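You operate a simulated robot arm through the tools that you are given. There is no shell and no other tool.

You run a simulated robot arm. Do the job below in one go: nothing can be reset, and whatever is moved stays where it is left.

TASK
Put things in order on the top of the plywood bench. At the end: the white bottle (marked "OIL") stands where the black case stood; the white jar from the top of the plywood bench stands on top of the yellow can (marked "WAX"); the black case stands where the felt pad stood; the felt pad is on the silver steel plate; whatever was shut is shut again. Leave all else as you found it, and nothing knocked over.

Only the result counts: the job must be done as asked and must still hold three seconds after the hand-in. Knocking over, shifting, dropping, spilling or breaking anything else fails it.

THE ROBOT
A 6-joint arm with a two-finger parallel gripper, fixed in place. Base frame: the origin is on the floor under the middle of its stand, x ahead of it, y to its left, z up; the work surface is at about z = 860. Lengths are in mm, angles in rad, forces in N, time in s.
With the tool pointing down near the work surface it reaches from about 360 to 760 mm from the base axis. Its first joint turns from -1.152 to 1.152 rad. Payload 2.45 kg.
The TCP is the grasp point between the finger pads, 24 mm short of the fingertips. In the tool frame z runs along the fingers and y along their closing line. The gripper opens to 68 mm. The fingers are 17 mm wide and 10 mm thick; the gripper's body (40 by 70 mm) begins 41 mm behind the TCP.
Orientation is that of the tool frame in the base frame, as a unit quaternion [x, y, z, w]. With the fingers straight down and closing along the base's y, the tool's x points along the base's -x, its y along +y and its z along -z.

THE INTERFACE
- The arm moves only by the tool servo_tool. Its argument "targets" is one flat list of numbers, 7 for each row, row after row: the turn, a rotation vector about the base's x, y, z in units of 60 degrees (1.0 is 60 degrees), then the shift along the base's x, y, z in units of 200 mm (1.0 is 200 mm), then the opening in per cent of the stroke, from 0 (shut) to 100 (fully open). In form: [ax, ay, az, x, y, z, fingers, ax, ay, az, x, y, z, fingers, ...]. A call has 1 to 20 rows; each row is the pose to reach, as a shift and turn from the pose commanded when the call began. A call with a number of a shift or a turn outside -1 to 1 is refused whole. A row lasts 0.2 s, in which the tool goes at most 50 mm and 0.15 rad; a call with a longer step from one row to the next is refused whole, and so is a gripper value outside its range. A pose out of reach is approached as far as the arm can. The call stops where the force on the tool passes 40 N (or 10 N more than at its start, if that is more) or the arm is blocked; 0.2 s more then pass. Each finger travels about 108 mm/s and halts on what it meets, pressing with about 38 N; the grip force reading is that of the motor and also rises with nothing between the fingers. The clock runs only during rows and for 0.2 s after the last one: add rows that repeat a pose to give the fingers time. It gives the time, the measured TCP pose, the force on the tool (base axes), the opening and the grip force at its end, in the units of the frame above (readings bear some noise), with the torque about the TCP (base axes, N m) and any sound that the robot's microphone picked up.
- Cameras (640 x 400 px; columns grow to the right, rows downward): "scene" is fixed at [148.6, 416.4, 1438.5]; the picture's right is [-0.85, -0.52, 0.00], its down [-0.41, 0.68, -0.61] and it looks along [0.32, -0.52, -0.79] (base axes); focal length 372 px, centre (320, 200). "wrist" rides on the gripper at [84, 11, -75] in the tool frame; the picture's right is [-0.13, 0.99, 0.00], its down [-0.60, -0.08, -0.79] and it looks along [-0.79, -0.10, 0.61] (tool axes); focal length 251 px, centre (320, 200). There is no depth. A picture from a camera that has moved, and an enlarged one, comes with that camera's place and axes in the base frame and with its lens.
- camera(camera): a new picture of that camera. It takes no simulated time.
- zoom(camera, box): a new picture of the part [left, top, right, bottom] of that camera's present view, enlarged. It takes no simulated time.
- sign_off(): hands the job in; it is judged then, once.

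Nothing tells you positions but the pictures and the camera data. Unless the task says otherwise, let go and move clear before handing in.

The tools are called after "Call:" as a command line: name --argument value ..., lists and objects as JSON in quotes. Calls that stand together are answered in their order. servo_tool: Moves the arm, as the interface text tells. Its arguments: {"type":"object","properties":{"targets":{"type":"array"}},"required":["targets"]} The other tools are called the same way: camera (camera) takes a picture; zoom (camera, box) takes an enlarged picture of a part of a camera's view; sign_off () hands the job in.

At the start:

```text
time_s: 0.0
position: [409.5, 196.4, 1126.8]
orientation: [-0.001, 1.0, 0.001, 0.0]
contact_force: [0.5, -0.6, 0.3]
ft_torque: [0.0, 0.0, -0.02]
width: 68.1
finger_force: 0.1
```

scene: 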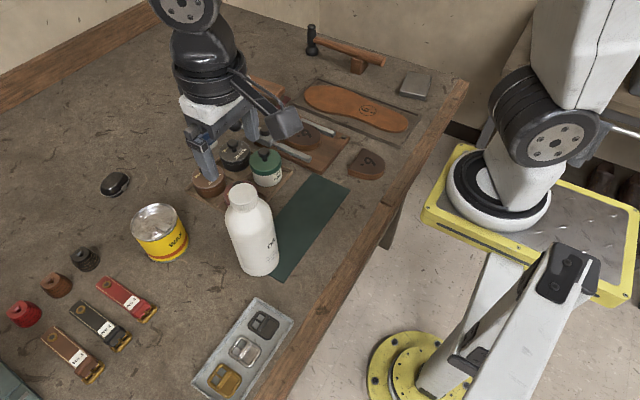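
wrist: 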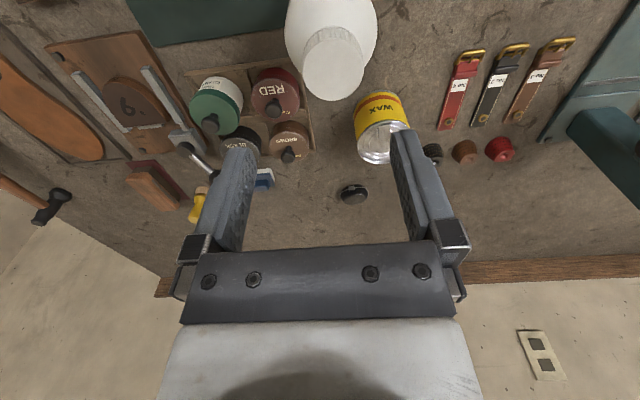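

I see a bench with a white bottle, a yellow WAX can, a black oval case, jars in a rack, a felt pad (unclear which one), and other tools. I'll look closer before moving anything.

Call:
zoom --camera "scene" --box '[80, 100, 320, 300]'

Call:
zoom --camera "scene" --box '[200, 0, 480, 200]'

Call:
zoom --camera "scene" --box '[0, 220, 300, 400]'

Call:
zoom --camera "wrist" --box '[0, 0, 320, 220]'

Call:
zoom --camera "wrist" --box '[320, 0, 640, 220]'

```text
2.00 times, centred on (200, 200) of scene
camera zoom: at [148.6, 416.4, 1438.5], right [-0.85, -0.52, 0.0], down [-0.41, 0.68, -0.61], along [0.32, -0.52, -0.79], focal length 744 px, centre (560, 200)
```

zoom: 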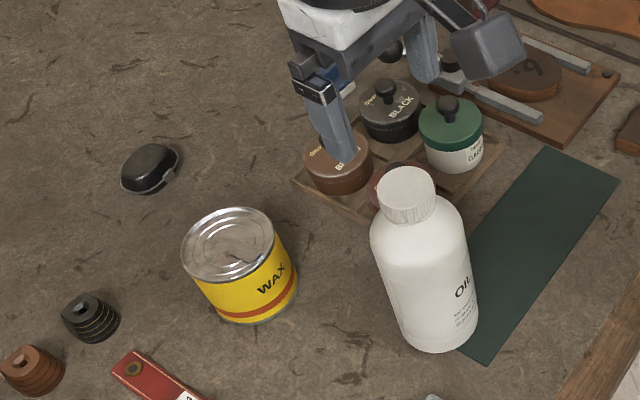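

```text
2.00 times, centred on (340, 100) of scene
camera zoom: at [148.6, 416.4, 1438.5], right [-0.85, -0.52, 0.0], down [-0.41, 0.68, -0.61], along [0.32, -0.52, -0.79], focal length 744 px, centre (280, 400)
```

zoom: 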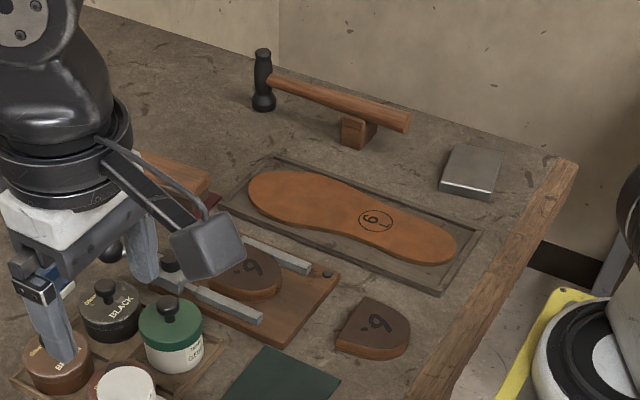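

```text
2.13 times, centred on (150, 310) of scene
camera zoom: at [148.6, 416.4, 1438.5], right [-0.85, -0.52, 0.0], down [-0.41, 0.68, -0.61], along [0.32, -0.52, -0.79], focal length 794 px, centre (683, -35)
```

zoom: 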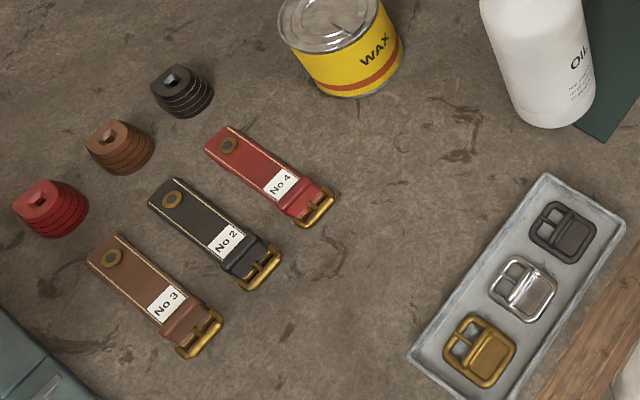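

```text
1.82 times, centred on (160, 110) of wrist
camera zoom: at [326.4, 207.5, 1201.7], right [0.13, 0.99, 0.0], down [0.6, -0.08, 0.79], along [0.79, -0.1, -0.61], focal length 457 px, centre (611, 364)
```

zoom: 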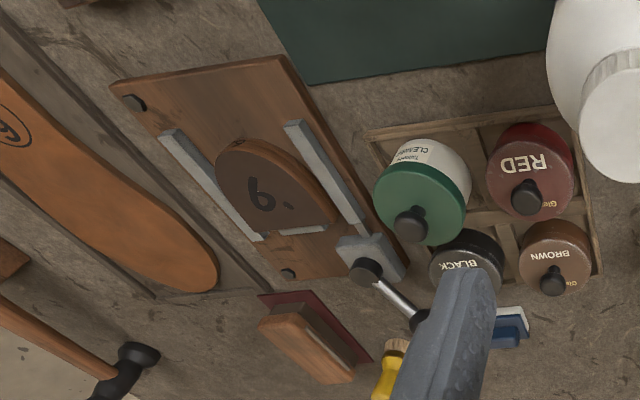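

```text
1.82 times, centred on (480, 110) of wrist
camera zoom: at [326.4, 207.5, 1201.7], right [0.13, 0.99, 0.0], down [0.6, -0.08, 0.79], along [0.79, -0.1, -0.61], focal length 457 px, centre (29, 364)
```

zoom: 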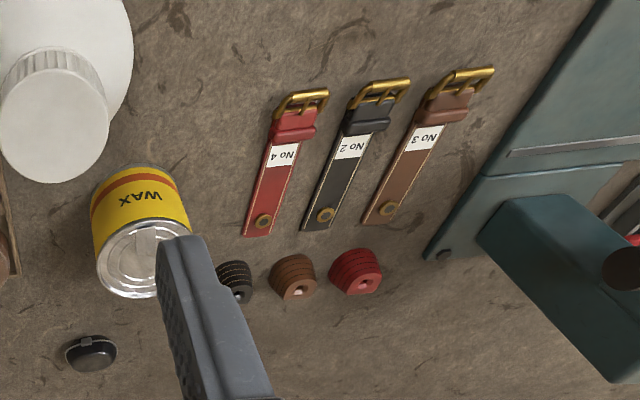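

The robot blocks part of the view, and a teal toolbox sits half out of frame at the left. I'll raise the arm and shift it left for a better look at the bench and the toolbox.

Call:
servo_tool --targets '[0, 0, 0, 0, 0.2, 0.2, 100, 0, 0, 0, 0, 0.4, 0.2, 100, 0, 0, 0, 0, 0.6, 0.2, 100, 0, 0, 0, 0, 0.8, 0.2, 100, 0, 0, 0, 0, 1.0, 0.2, 100]'

Call:
camera --camera "wrist"

Call:
camera --camera "scene"

```text
refused: row 1 steps farther than a row can; nothing moved
```

```text
taken
camera wrist: at [326.4, 207.5, 1201.7], right [0.13, 0.99, 0.0], down [0.6, -0.08, 0.79], along [0.79, -0.1, -0.61], focal length 251 px, centre (320, 200)
```

wrist: 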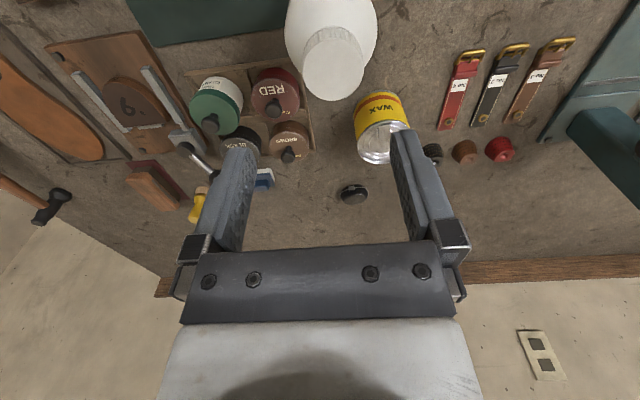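

```text
taken
```

scene: 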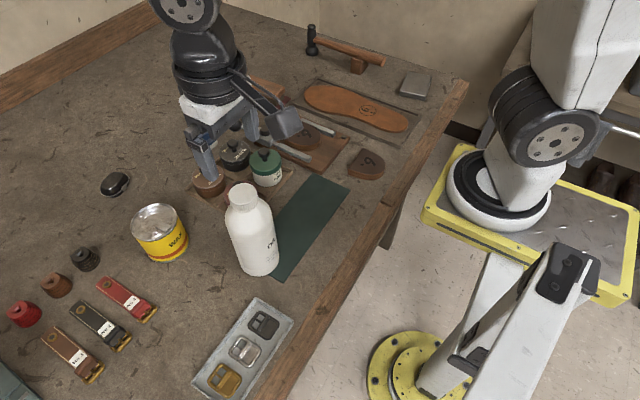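

The first row's diagonal was over 50 mm, so the call was refused and nothing moved. I'll use smaller steps and shift left at the same height to look at the teal toolbox.

Call:
servo_tool --targets '[0, 0, 0, 0, 0.15, 0.15, 100, 0, 0, 0, 0, 0.35, 0.2, 100, 0, 0, 0, 0, 0.55, 0.2, 100, 0, 0, 0, 0, 0.75, 0.2, 100, 0, 0, 0, 0, 0.95, 0.2, 100]'

Call:
camera --camera "wrist"

Call:
camera --camera "scene"

```text
time_s: 1.2
position: [409.2, 385.9, 1167.0]
orientation: [0.0, 1.0, 0.0, 0.0]
contact_force: [1.0, 0.0, 1.0]
ft_torque: [0.01, -0.03, -0.02]
width: 67.9
finger_force: 0.1
```

```text
taken
camera wrist: at [326.5, 398.0, 1241.5], right [0.13, 0.99, 0.0], down [0.6, -0.08, 0.79], along [0.79, -0.1, -0.61], focal length 251 px, centre (320, 200)
```

wrist: 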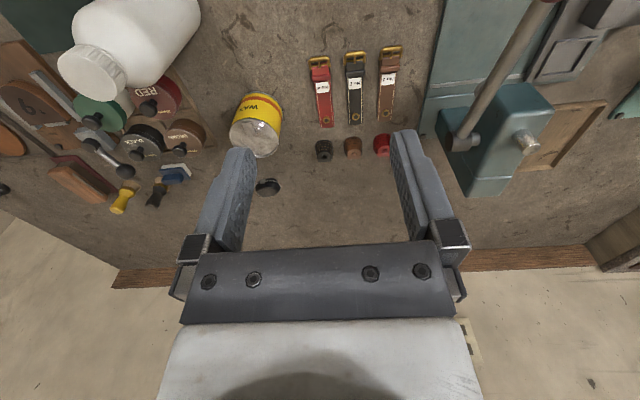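

```text
taken
```

scene: 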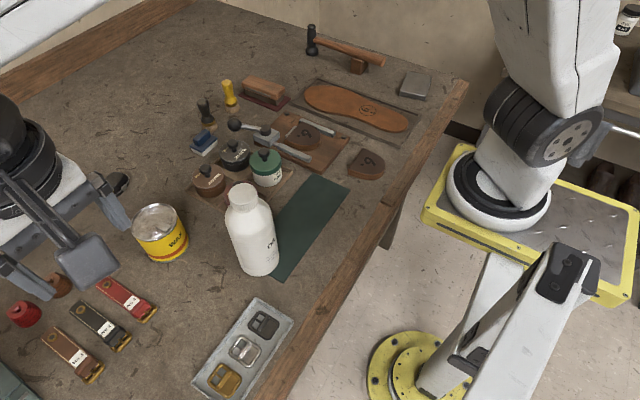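

The teal object is a lever press, not a toolbox. I'll zoom in on the newly visible parts.

Call:
zoom --camera "scene" --box '[160, 60, 340, 200]'

Call:
zoom --camera "scene" --box '[460, 0, 640, 140]'

Call:
zoom --camera "wrist" --box '[400, 0, 640, 200]'

Call:
zoom --camera "scene" --box '[360, 50, 480, 130]'

```text
2.86 times, centred on (250, 130) of scene
camera zoom: at [148.6, 416.4, 1438.5], right [-0.85, -0.52, 0.0], down [-0.41, 0.68, -0.61], along [0.32, -0.52, -0.79], focal length 1063 px, centre (520, 400)
```

zoom: 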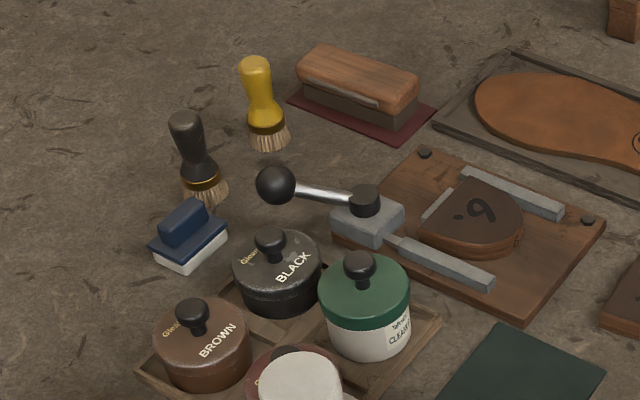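

```text
2.86 times, centred on (550, 70) of scene
camera zoom: at [148.6, 416.4, 1438.5], right [-0.85, -0.52, 0.0], down [-0.41, 0.68, -0.61], along [0.32, -0.52, -0.79], focal length 1063 px, centre (-337, 571)
```

zoom: 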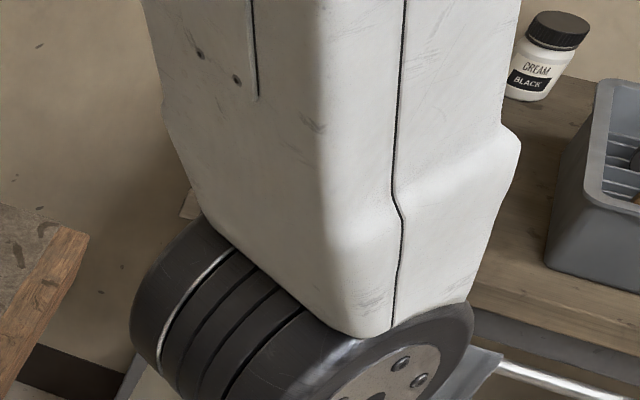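

```text
2.00 times, centred on (520, 100) of wrist
camera zoom: at [326.5, 398.0, 1241.5], right [0.13, 0.99, 0.0], down [0.6, -0.08, 0.79], along [0.79, -0.1, -0.61], focal length 503 px, centre (-80, 400)
```

zoom: 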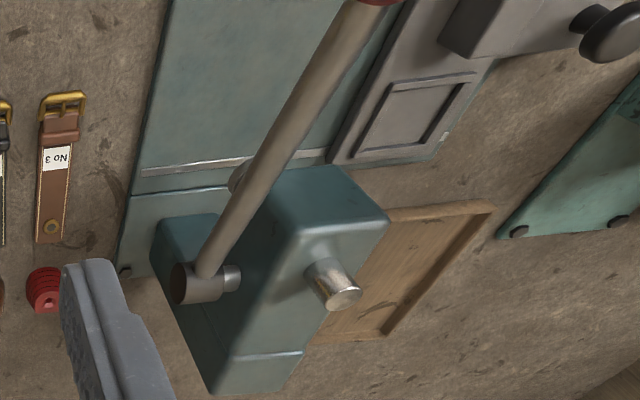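

```text
5.00 times, centred on (420, 90) of scene
camera zoom: at [148.6, 416.4, 1438.5], right [-0.85, -0.52, 0.0], down [-0.41, 0.68, -0.61], along [0.32, -0.52, -0.79], focal length 1861 px, centre (-180, 750)
```

zoom: 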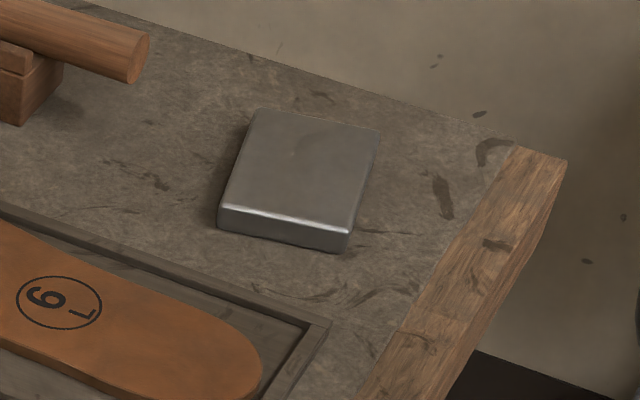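

On a side bench, out of reach, there's a "CREAM BLACK" jar. On this bench I can see the steel block near the far-right corner, a blue-and-white pad-like object, brushes, and a block on a red base. I'll look further left and along the rest of the bench.

Call:
servo_tool --targets '[0, 0, 0, -0.1, 0.2, 0, 100, 0, 0, 0, -0.2, 0.4, 0, 100, 0, 0, 0, -0.3, 0.6, 0, 100]'

Call:
camera --camera "wrist"

Call:
camera --camera "scene"

```text
time_s: 2.0
position: [358.5, 500.1, 1167.4]
orientation: [0.0, 1.0, 0.001, 0.0]
contact_force: [0.1, 0.0, -0.4]
ft_torque: [0.01, -0.05, -0.02]
width: 67.9
finger_force: 0.1
out of reach, approached as far as the arm can: row 3
```

```text
taken
camera wrist: at [275.1, 513.4, 1242.0], right [0.13, 0.99, 0.0], down [0.6, -0.08, 0.79], along [0.79, -0.1, -0.61], focal length 251 px, centre (320, 200)
```

wrist: 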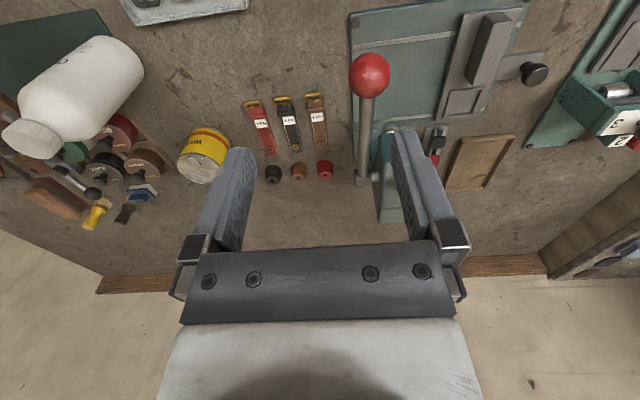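

```text
taken
```

scene: 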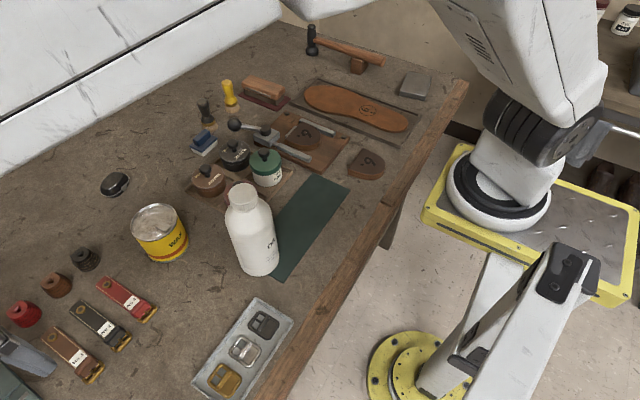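

At the left end there's another press with drawers or labels. I'll rotate the wrist to see the left end better.

Call:
servo_tool --targets '[0, 0, 0.14, 0.0, -0.1, 0, 100, 0, 0, 0.28, 0.0, -0.1, 0, 100, 0, 0, 0.42, 0.0, -0.1, 0, 100, 0, 0, 0.56, 0.0, -0.1, 0, 100, 0, 0, 0.7, 0.0, -0.1, 0, 100, 0, 0, 0.84, 0.0, -0.1, 0, 100]'

Call:
camera --camera "wrist"

```text
time_s: 3.4
position: [358.7, 482.9, 1168.0]
orientation: [-0.427, 0.904, 0.001, -0.001]
contact_force: [0.5, 0.1, -0.5]
ft_torque: [-0.01, 0.03, 0.04]
width: 68.1
finger_force: 0.1
```

```text
taken
camera wrist: at [297.8, 424.4, 1242.0], right [-0.68, 0.73, 0.0], down [0.44, 0.42, 0.79], along [0.58, 0.54, -0.61], focal length 251 px, centre (320, 200)
```

wrist: 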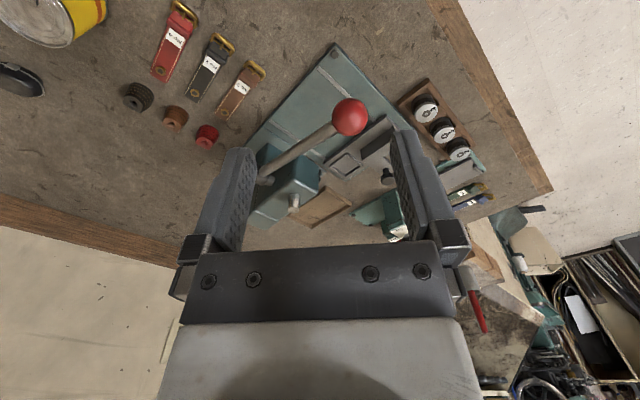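

Call:
zoom --camera "wrist" --box '[230, 30, 550, 250]'

Call:
zoom --camera "wrist" --box '[360, 50, 520, 260]'

Call:
zoom --camera "scene" --box '[540, 0, 640, 60]'

```text
1.82 times, centred on (390, 140) of wrist
camera zoom: at [297.8, 424.4, 1242.0], right [-0.68, 0.73, 0.0], down [0.44, 0.42, 0.79], along [0.58, 0.54, -0.61], focal length 457 px, centre (193, 309)
```

zoom: 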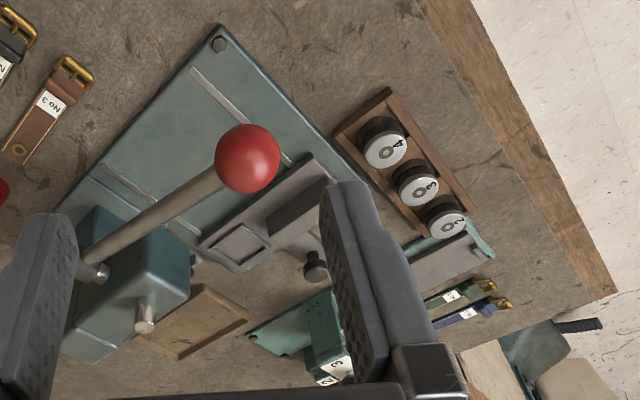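

```text
1.90 times, centred on (440, 155) of wrist
camera zoom: at [297.8, 424.4, 1242.0], right [-0.68, 0.73, 0.0], down [0.44, 0.42, 0.79], along [0.58, 0.54, -0.61], focal length 479 px, centre (91, 286)
```

zoom: 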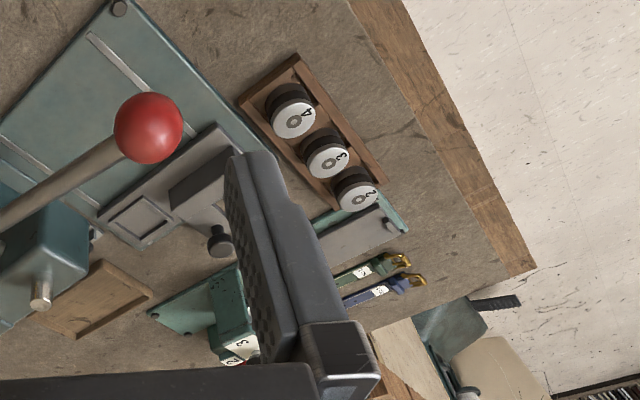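

```text
6.40 times, centred on (590, 30) of scene
camera zoom: at [148.6, 416.4, 1438.5], right [-0.85, -0.52, 0.0], down [-0.41, 0.68, -0.61], along [0.32, -0.52, -0.79], focal length 2382 px, centre (-1408, 1288)
```

zoom: 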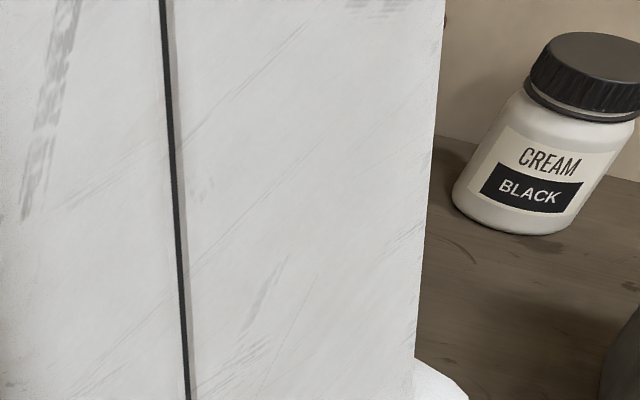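

The bench also holds a stamping press, a number-wheel rack and strap buckles. The only white jar I can find on this bench so far is the CLEANER jar with the green lid, since CREAM BLACK is on another table. Next I'll swing back right to view the pad candidates and the jars up close.

Call:
servo_tool --targets '[0, 0, -0.14, 0.05, -0.2, 0, 100, 0, 0, -0.28, 0.1, -0.4, 0, 100, 0, 0, -0.42, 0.15, -0.6, 0, 100, 0, 0, -0.56, 0.2, -0.8, 0, 100, 0, 0, -0.7, 0.25, -1.0, 0, 100, 0, 0, -0.84, 0.3, -1.0, 0, 100]'

Call:
servo_tool --targets '[0, 0, 0, 0.0, -0.2, 0, 100, 0, 0, 0, 0.0, -0.4, 0, 100, 0, 0, 0, 0.0, -0.6, 0, 100, 0, 0, 0, 0.0, -0.8, 0, 100, 0, 0, 0, 0.0, -1.0, 0, 100]'

Call:
camera --camera "wrist"

Call:
camera --camera "scene"

```text
time_s: 4.8
position: [417.5, 280.4, 1167.0]
orientation: [0.002, 1.0, 0.001, 0.001]
contact_force: [0.5, -0.1, -0.2]
ft_torque: [-0.01, 0.02, -0.01]
width: 68.2
finger_force: 0.0
```

```text
time_s: 6.0
position: [419.5, 81.4, 1167.4]
orientation: [-0.001, 1.0, 0.0, 0.001]
contact_force: [-0.2, 0.0, -0.8]
ft_torque: [0.0, -0.02, -0.01]
width: 67.8
finger_force: 0.0
```

```text
taken
camera wrist: at [335.4, 92.3, 1241.7], right [0.13, 0.99, 0.0], down [0.6, -0.08, 0.79], along [0.79, -0.1, -0.61], focal length 251 px, centre (320, 200)
```

wrist: 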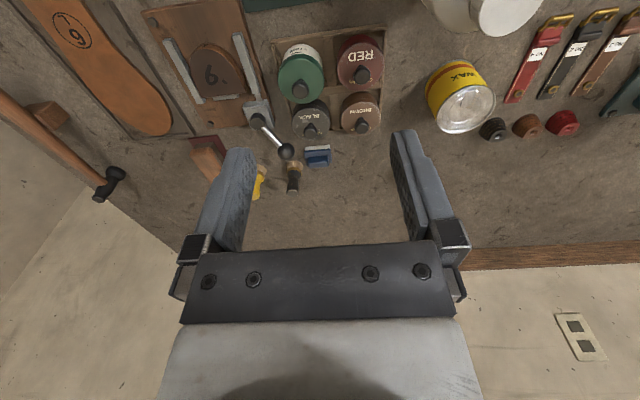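

```text
taken
```

scene: 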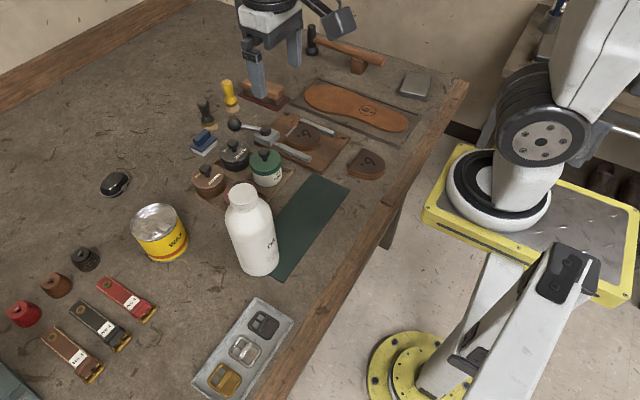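

Call:
zoom --camera "wrist" --box '[250, 20, 410, 200]'

Call:
zoom --camera "scene" --box '[170, 70, 290, 160]'

Call:
zoom --camera "scene" --box '[80, 150, 200, 270]'

Call:
zoom --camera "scene" --box '[180, 130, 360, 300]'

```text
2.22 times, centred on (330, 110) of wrist
camera zoom: at [335.4, 92.3, 1241.7], right [0.13, 0.99, 0.0], down [0.6, -0.08, 0.79], along [0.79, -0.1, -0.61], focal length 559 px, centre (298, 400)
```

zoom: 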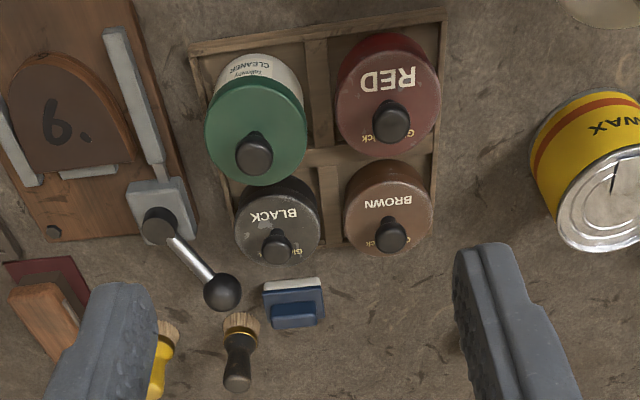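

```text
4.44 times, centred on (230, 115) of scene
camera zoom: at [148.6, 416.4, 1438.5], right [-0.85, -0.52, 0.0], down [-0.41, 0.68, -0.61], along [0.32, -0.52, -0.79], focal length 1654 px, centre (720, 578)
```

zoom: 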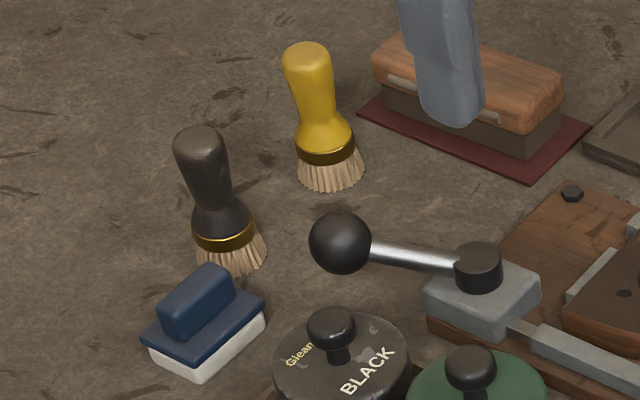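

```text
3.33 times, centred on (140, 210) of scene
camera zoom: at [148.6, 416.4, 1438.5], right [-0.85, -0.52, 0.0], down [-0.41, 0.68, -0.61], along [0.32, -0.52, -0.79], focal length 1241 px, centre (920, 167)
```

zoom: 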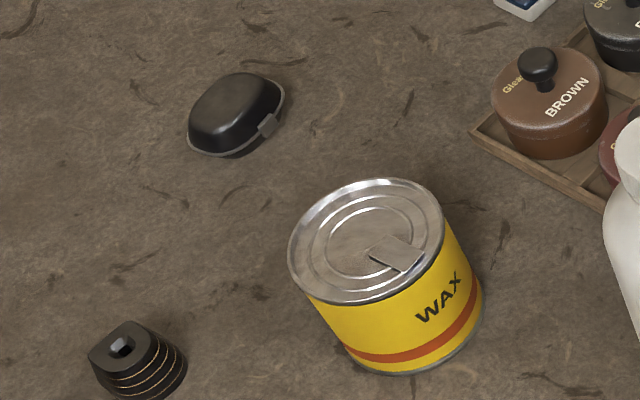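

```text
2.35 times, centred on (270, 215) of scene
camera zoom: at [148.6, 416.4, 1438.5], right [-0.85, -0.52, 0.0], down [-0.41, 0.68, -0.61], along [0.32, -0.52, -0.79], focal length 876 px, centre (438, 165)
```

zoom: 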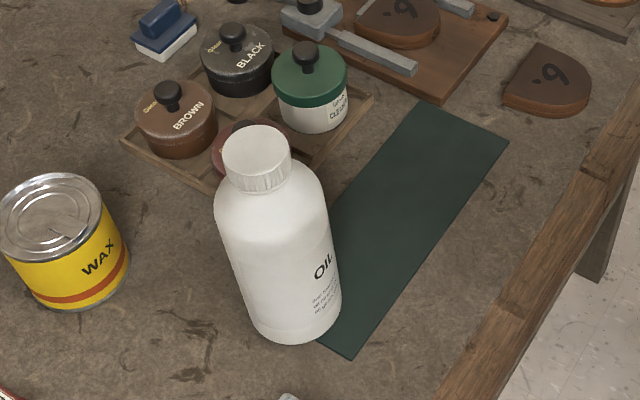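

The felt pad looks like the white felt block with the navy handle, at about (677, 42), and the steel plate is at about (361, -389). I'll hover nearer to the pad for a precise measurement.

Call:
servo_tool --targets '[0, 0, 0, 0.15, -0.03, -0.13, 100, 0, 0, 0, 0.3, -0.06, -0.26, 100, 0, 0, 0, 0.45, -0.09, -0.39, 100, 0, 0, 0, 0.6, -0.12, -0.52, 100, 0, 0, 0, 0.75, -0.15, -0.65, 100, 0, 0, 0, 0.9, -0.18, -0.78, 100]'

Call:
camera --camera "wrist"

Call:
camera --camera "scene"

```text
time_s: 7.4
position: [597.3, 45.0, 1011.7]
orientation: [-0.001, 1.0, 0.001, 0.001]
contact_force: [-0.2, -0.3, -1.6]
ft_torque: [0.02, 0.0, -0.01]
width: 68.1
finger_force: 0.1
```

```text
taken
camera wrist: at [514.8, 56.4, 1086.3], right [0.13, 0.99, 0.0], down [0.6, -0.08, 0.79], along [0.79, -0.1, -0.61], focal length 251 px, centre (320, 200)
```

wrist: 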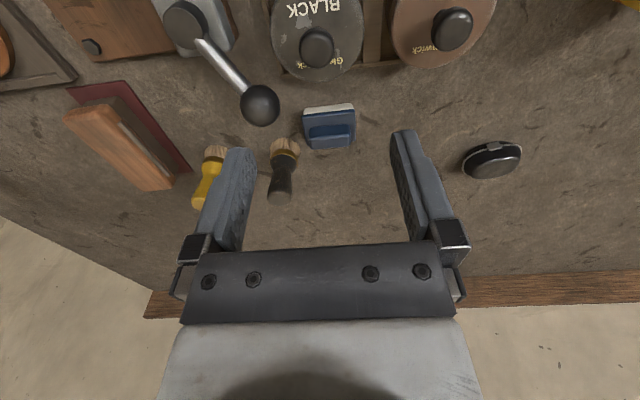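

```text
taken
```

scene: 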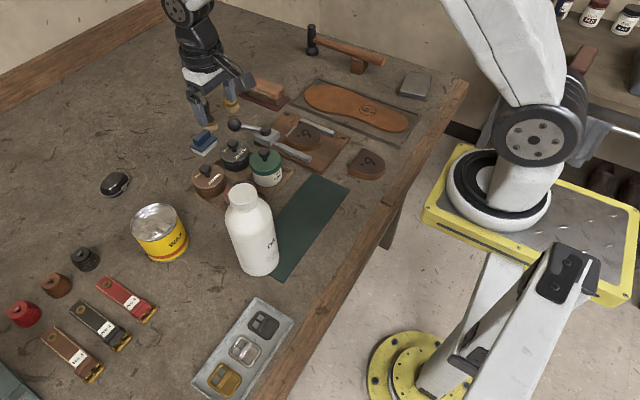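

Call:
zoom --camera "wrist" --box '[240, 60, 400, 160]'

Call:
zoom --camera "wrist" --box '[440, 120, 560, 195]'

Call:
zoom --camera "scene" --box '[170, 90, 290, 165]'

Call:
zoom --camera "scene" --box '[85, 155, 149, 205]'

```text
4.00 times, centred on (320, 110) of wrist
camera zoom: at [514.8, 56.4, 1086.3], right [0.13, 0.99, 0.0], down [0.6, -0.08, 0.79], along [0.79, -0.1, -0.61], focal length 1006 px, centre (320, 560)
```

zoom: 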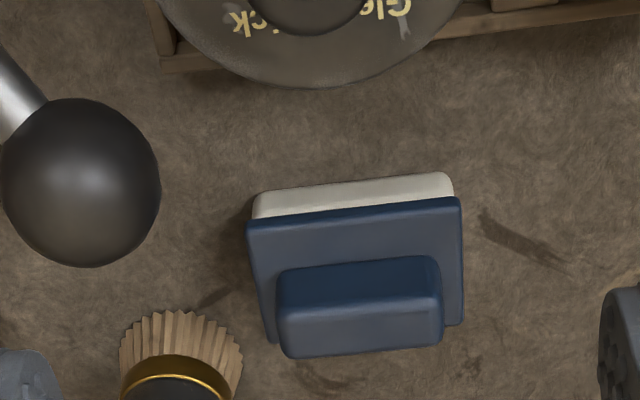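

```text
5.33 times, centred on (500, 158) of wrist
camera zoom: at [514.8, 56.4, 1086.3], right [0.13, 0.99, 0.0], down [0.6, -0.08, 0.79], along [0.79, -0.1, -0.61], focal length 1341 px, centre (-640, 427)
```

zoom: 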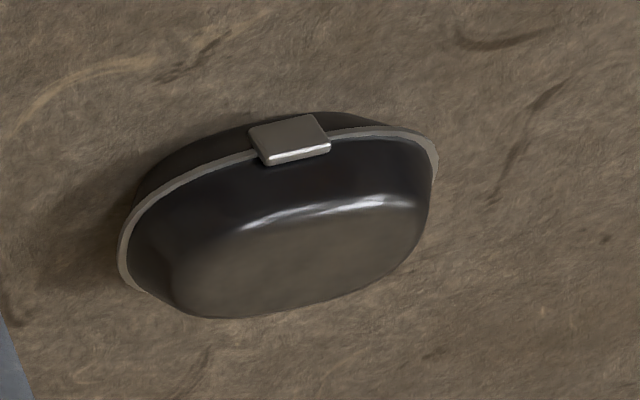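

```text
5.33 times, centred on (230, 128) of scene
camera zoom: at [148.6, 416.4, 1438.5], right [-0.85, -0.52, 0.0], down [-0.41, 0.68, -0.61], along [0.32, -0.52, -0.79], focal length 1985 px, centre (800, 587)
```

zoom: 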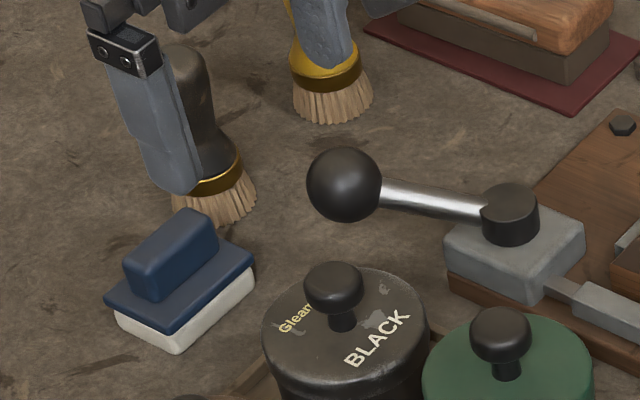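

```text
8.00 times, centred on (117, 180) of scene
camera zoom: at [148.6, 416.4, 1438.5], right [-0.85, -0.52, 0.0], down [-0.41, 0.68, -0.61], along [0.32, -0.52, -0.79], focal length 2978 px, centre (1944, 360)
```

zoom: 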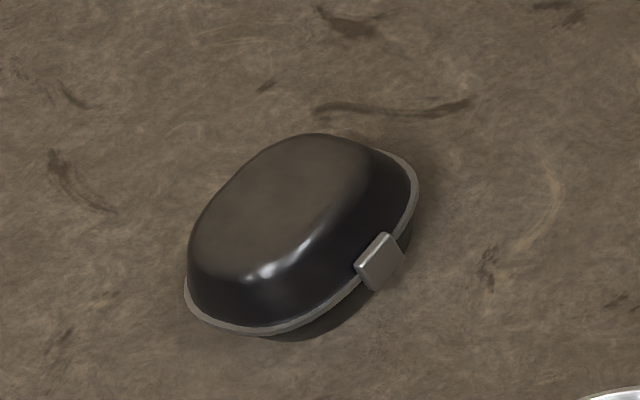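

The pad's handle top works out at (668, 46, 900), long along y and about 36 x 16 mm. I'll hover right above it with a narrowed opening and check the alignment.

Call:
servo_tool --targets '[0, 0, -0.055, 0.17, 0.003, 0, 76, 0, 0, -0.055, 0.3485, 0.005, -0.1, 76, 0, 0, -0.055, 0.3485, 0.005, -0.23, 76, 0, 0, -0.055, 0.3485, 0.005, -0.3565, 76, 0, 0, -0.055, 0.3485, 0.005, -0.3565, 76]'

Call:
camera --camera "wrist"

Call:
zoom --camera "scene" --box '[150, 80, 290, 170]'

```text
time_s: 8.6
position: [667.2, 47.5, 938.9]
orientation: [0.028, 1.0, 0.001, 0.001]
contact_force: [-0.4, 1.5, 0.0]
ft_torque: [0.0, 0.02, 0.0]
width: 51.8
finger_force: 0.1
```

```text
taken
camera wrist: at [585.1, 62.8, 1014.0], right [0.19, 0.98, 0.0], down [0.6, -0.11, 0.79], along [0.78, -0.15, -0.61], focal length 251 px, centre (320, 200)
```

wrist: 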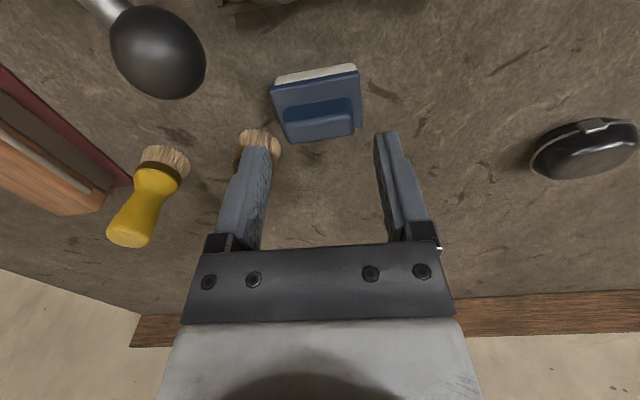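

```text
4.44 times, centred on (220, 125) of scene
camera zoom: at [148.6, 416.4, 1438.5], right [-0.85, -0.52, 0.0], down [-0.41, 0.68, -0.61], along [0.32, -0.52, -0.79], focal length 1654 px, centre (764, 533)
```

zoom: 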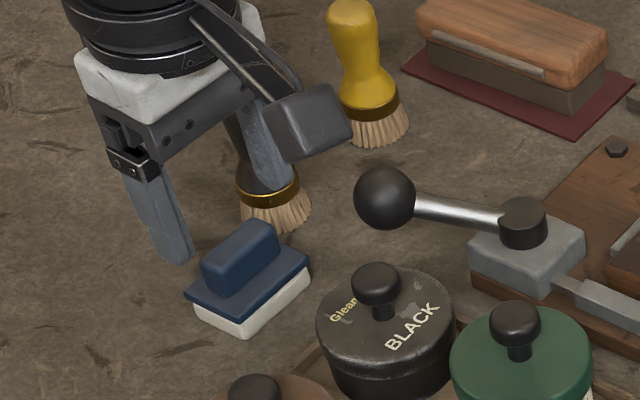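

Call:
zoom --camera "wrist" --box '[240, 50, 400, 150]'

```text
4.00 times, centred on (320, 100) of wrist
camera zoom: at [585.1, 62.8, 1014.0], right [0.19, 0.98, 0.0], down [0.6, -0.11, 0.79], along [0.78, -0.15, -0.61], focal length 1006 px, centre (320, 600)
```

zoom: 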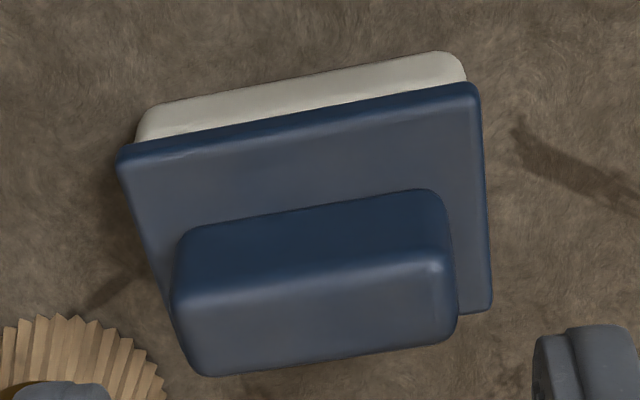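

The handle is nearly square to y and centred at about (669.5, 46). I'll trim the pose, lower to grip height (fingertips just above the navy flange), close, and lift slightly.

Call:
servo_tool --targets '[0, 0, 0.028, 0.006, -0.004, -0.05, 76, 0, 0, 0.028, 0.006, -0.004, -0.11, 76, 0, 0, 0.028, 0.006, -0.004, -0.16, 76, 0, 0, 0.028, 0.006, -0.004, -0.16, 40, 0, 0, 0.028, 0.006, -0.004, -0.16, 30, 0, 0, 0.028, 0.006, -0.004, -0.16, 30, 0, 0, 0.028, 0.006, -0.004, -0.16, 30]'

Call:
camera --camera "wrist"

Call:
zoom --camera "scene" --box '[150, 80, 290, 170]'

```text
time_s: 10.2
position: [668.3, 45.4, 907.9]
orientation: [0.014, 1.0, 0.001, 0.0]
contact_force: [-0.3, -0.1, -0.2]
ft_torque: [0.01, -0.02, 0.04]
width: 38.6
finger_force: 37.9
```

```text
taken
camera wrist: at [586.2, 59.6, 982.5], right [0.16, 0.99, 0.0], down [0.6, -0.1, 0.79], along [0.78, -0.12, -0.61], focal length 251 px, centre (320, 200)
```

wrist: 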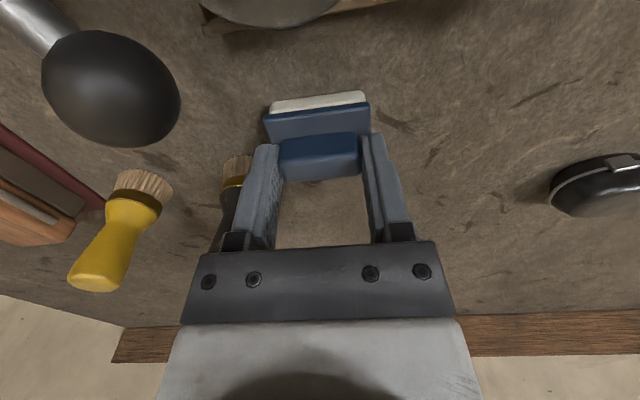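

```text
4.44 times, centred on (220, 125) of scene
camera zoom: at [148.6, 416.4, 1438.5], right [-0.85, -0.52, 0.0], down [-0.41, 0.68, -0.61], along [0.32, -0.52, -0.79], focal length 1654 px, centre (764, 533)
```

zoom: 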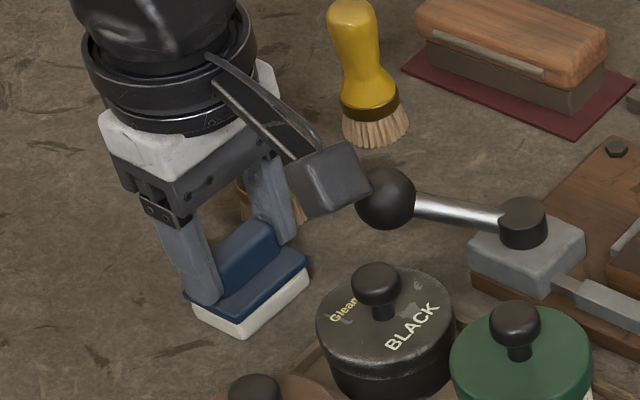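

The pad is gripped: 38.6 mm opening, 38 N. I'll lift it straight up, then carry it high toward the steel plate.

Call:
servo_tool --targets '[0, 0, 0, 0, 0, 0.1, 30, 0, 0, 0, 0, 0, 0.3, 30, 0, 0, 0, 0, 0, 0.5, 30, 0, 0, 0, 0, 0, 0.7, 30, 0, 0, 0, -0.15, -0.15, 0.75, 30, 0, 0, 0, -0.3, -0.3, 0.75, 30, 0, 0, 0, -0.45, -0.45, 0.75, 30, 0, 0, 0, -0.6, -0.6, 0.75, 30, 0, 0, 0, -0.75, -0.75, 0.75, 30, 0, 0, 0, -0.9, -0.9, 0.75, 30]'

Call:
camera --camera "wrist"

Call:
camera --camera "scene"

```text
time_s: 12.4
position: [489.8, -134.4, 1058.7]
orientation: [0.013, 1.0, -0.001, 0.0]
contact_force: [0.1, 0.0, -0.3]
ft_torque: [0.03, 0.03, -0.01]
width: 38.5
finger_force: 37.7
```

```text
taken
camera wrist: at [406.9, -120.2, 1132.3], right [0.16, 0.99, 0.0], down [0.6, -0.1, 0.79], along [0.78, -0.12, -0.61], focal length 251 px, centre (320, 200)
```

wrist: 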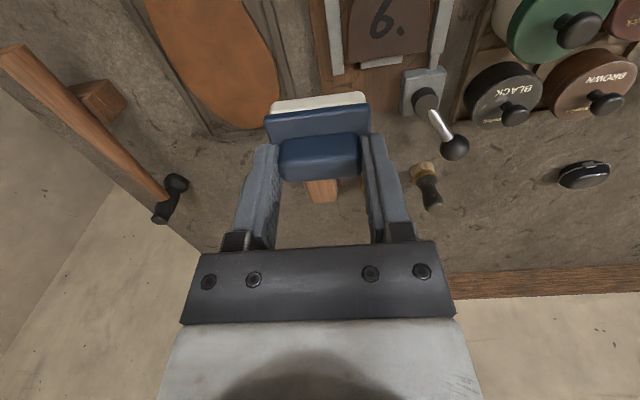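

```text
taken
```

scene: 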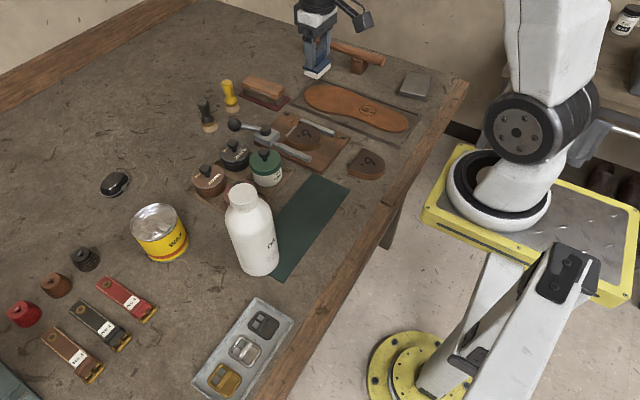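

Call:
servo_tool --targets '[0, 0, 0, -0.1, -0.2, 0, 30, 0, 0, 0, -0.2, -0.4, 0, 30, 0, 0, 0, -0.3, -0.6, 0, 30, 0, 0, 0, -0.4, -0.8, 0, 30, 0, 0, 0, -0.5, -1.0, 0, 30]'

Call:
camera --camera "wrist"

Call:
camera --camera "scene"

```text
time_s: 13.6
position: [388.2, -335.7, 1057.9]
orientation: [0.012, 1.0, 0.001, -0.001]
contact_force: [-0.6, -0.5, -0.4]
ft_torque: [0.02, 0.0, 0.0]
width: 38.5
finger_force: 37.9
```

```text
taken
camera wrist: at [305.4, -322.2, 1132.9], right [0.16, 0.99, 0.0], down [0.6, -0.1, 0.79], along [0.78, -0.12, -0.61], focal length 251 px, centre (320, 200)
```

wrist: 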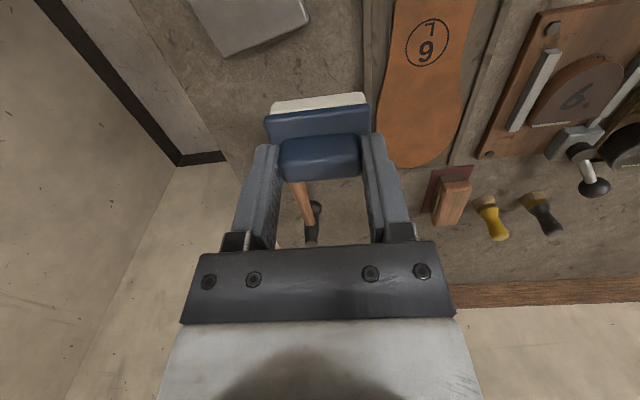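

```text
taken
```

scene: 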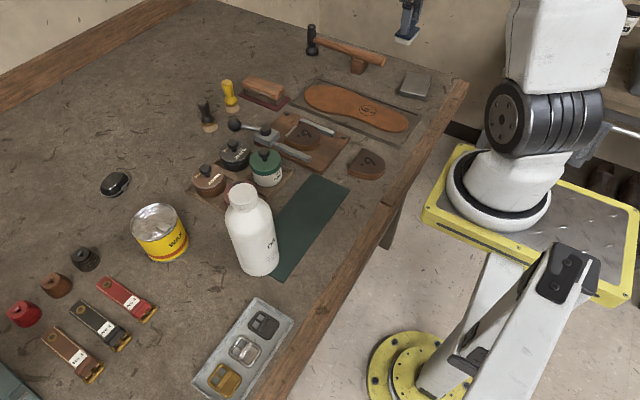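

Call:
zoom --camera "wrist" --box '[170, 0, 330, 100]'

Call:
zoom --camera "scene" --box '[380, 55, 460, 105]'

```text
4.00 times, centred on (250, 50) of wrist
camera zoom: at [305.4, -322.2, 1132.9], right [0.16, 0.99, 0.0], down [0.6, -0.1, 0.79], along [0.78, -0.12, -0.61], focal length 1006 px, centre (600, 800)
```

zoom: 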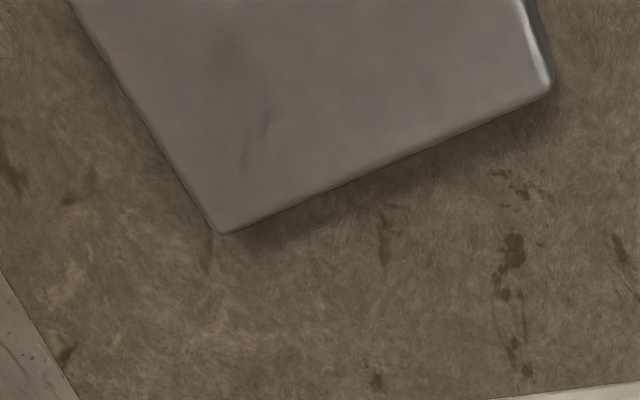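

```text
8.00 times, centred on (420, 80) of scene
camera zoom: at [148.6, 416.4, 1438.5], right [-0.85, -0.52, 0.0], down [-0.41, 0.68, -0.61], along [0.32, -0.52, -0.79], focal length 2978 px, centre (-480, 1160)
```

zoom: 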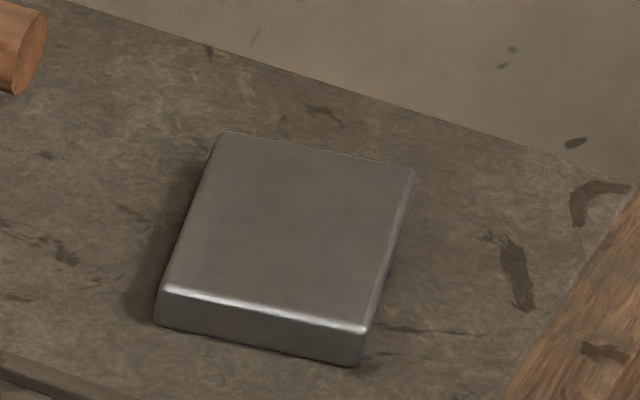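

The plate's top centre comes out at (361, -396, 875), with two independent views agreeing to about 1 mm, and it's turned about 11°. I'll go over it, align, and lower to just above.

Call:
servo_tool --targets '[0, 0, 0.1, -0.07, -0.15, 0, 30, 0, 0, 0.212, -0.14, -0.3025, 0, 30, 0, 0, 0.212, -0.14, -0.3025, -0.2, 30, 0, 0, 0.212, -0.14, -0.3025, -0.4, 30, 0, 0, 0.212, -0.14, -0.3025, -0.55, 30, 0, 0, 0.212, -0.14, -0.3025, -0.645, 30]'

Call:
camera --camera "wrist"

Call:
zoom --camera "scene" --box '[370, 35, 470, 105]'

```text
time_s: 15.0
position: [361.3, -395.2, 927.7]
orientation: [-0.097, 0.995, 0.0, 0.0]
contact_force: [0.5, 0.1, -0.6]
ft_torque: [0.0, 0.01, 0.02]
width: 38.4
finger_force: 37.6
```

```text
taken
camera wrist: at [278.2, -399.1, 1003.0], right [-0.07, 1.0, 0.0], down [0.61, 0.04, 0.79], along [0.79, 0.05, -0.61], focal length 251 px, centre (320, 200)
```

wrist: 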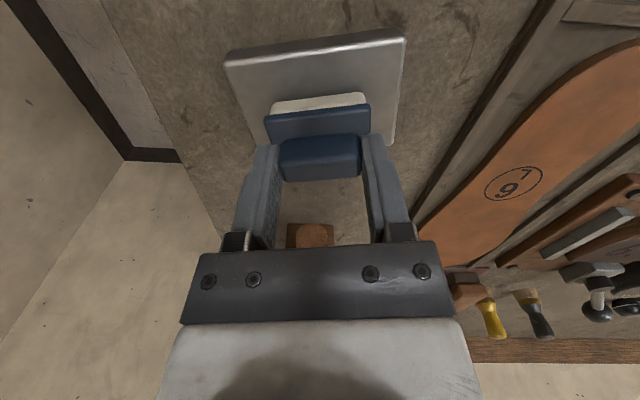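

```text
5.71 times, centred on (420, 70) of scene
camera zoom: at [148.6, 416.4, 1438.5], right [-0.85, -0.52, 0.0], down [-0.41, 0.68, -0.61], along [0.32, -0.52, -0.79], focal length 2127 px, centre (-251, 943)
```

zoom: 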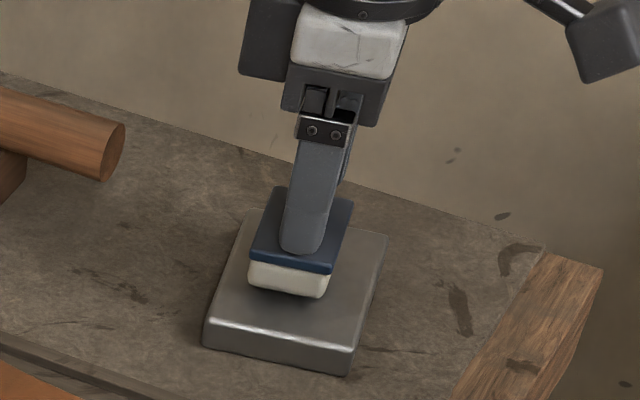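

It's well centred, about 5 mm above the plate. I'll lower gently until it touches.

Call:
servo_tool --targets '[0, 0, 0, 0, 0, -0.012, 30, 0, 0, 0, 0, 0, -0.024, 30, 0, 0, 0, 0, 0, -0.027, 30]'

Call:
zoom --camera "scene" --box '[390, 55, 450, 105]'

```text
time_s: 15.8
position: [361.3, -395.6, 923.6]
orientation: [-0.099, 0.995, 0.0, 0.001]
contact_force: [0.3, 1.3, 4.7]
ft_torque: [0.02, 0.0, -0.02]
width: 38.6
finger_force: 38.2
```

```text
8.00 times, centred on (420, 80) of scene
camera zoom: at [148.5, 416.5, 1438.5], right [-0.85, -0.52, 0.0], down [-0.41, 0.68, -0.61], along [0.32, -0.52, -0.79], focal length 2978 px, centre (-480, 1160)
```

zoom: 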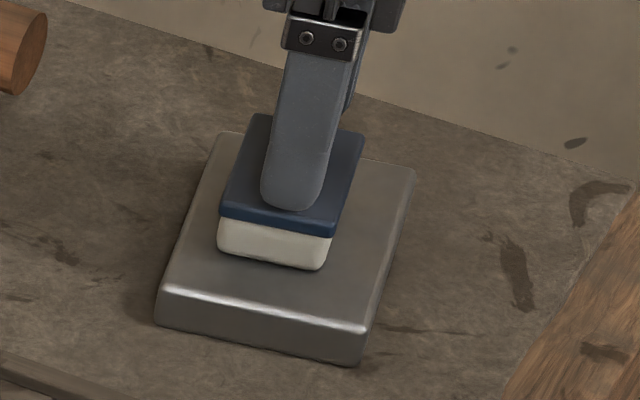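

Contact at 4.7 N shows the pad is resting on the plate. I'll open and lift straight away.

Call:
servo_tool --targets '[0, 0, 0, 0, 0, 0, 70, 0, 0, 0, 0, 0, 0, 76, 0, 0, 0, 0, 0, 0, 76, 0, 0, 0, 0, 0, 0.1, 76, 0, 0, 0, 0, 0, 0.25, 76, 0, 0, 0, 0, 0, 0.45, 76, 0, 0, 0, 0, 0, 0.65, 76, 0, 0, 0, 0, 0, 0.75, 76]'

Call:
zoom --camera "scene" --box '[370, 35, 470, 105]'

```text
time_s: 17.6
position: [360.5, -394.6, 1072.2]
orientation: [-0.096, 0.995, 0.001, 0.0]
contact_force: [0.0, -0.5, 0.3]
ft_torque: [-0.04, 0.03, -0.02]
width: 51.8
finger_force: 0.0
```

```text
5.71 times, centred on (420, 70) of scene
camera zoom: at [148.6, 416.4, 1438.5], right [-0.85, -0.52, 0.0], down [-0.41, 0.68, -0.61], along [0.32, -0.52, -0.79], focal length 2127 px, centre (-251, 943)
```

zoom: 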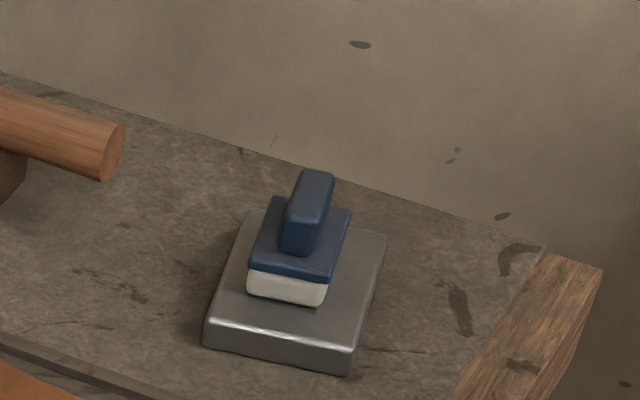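

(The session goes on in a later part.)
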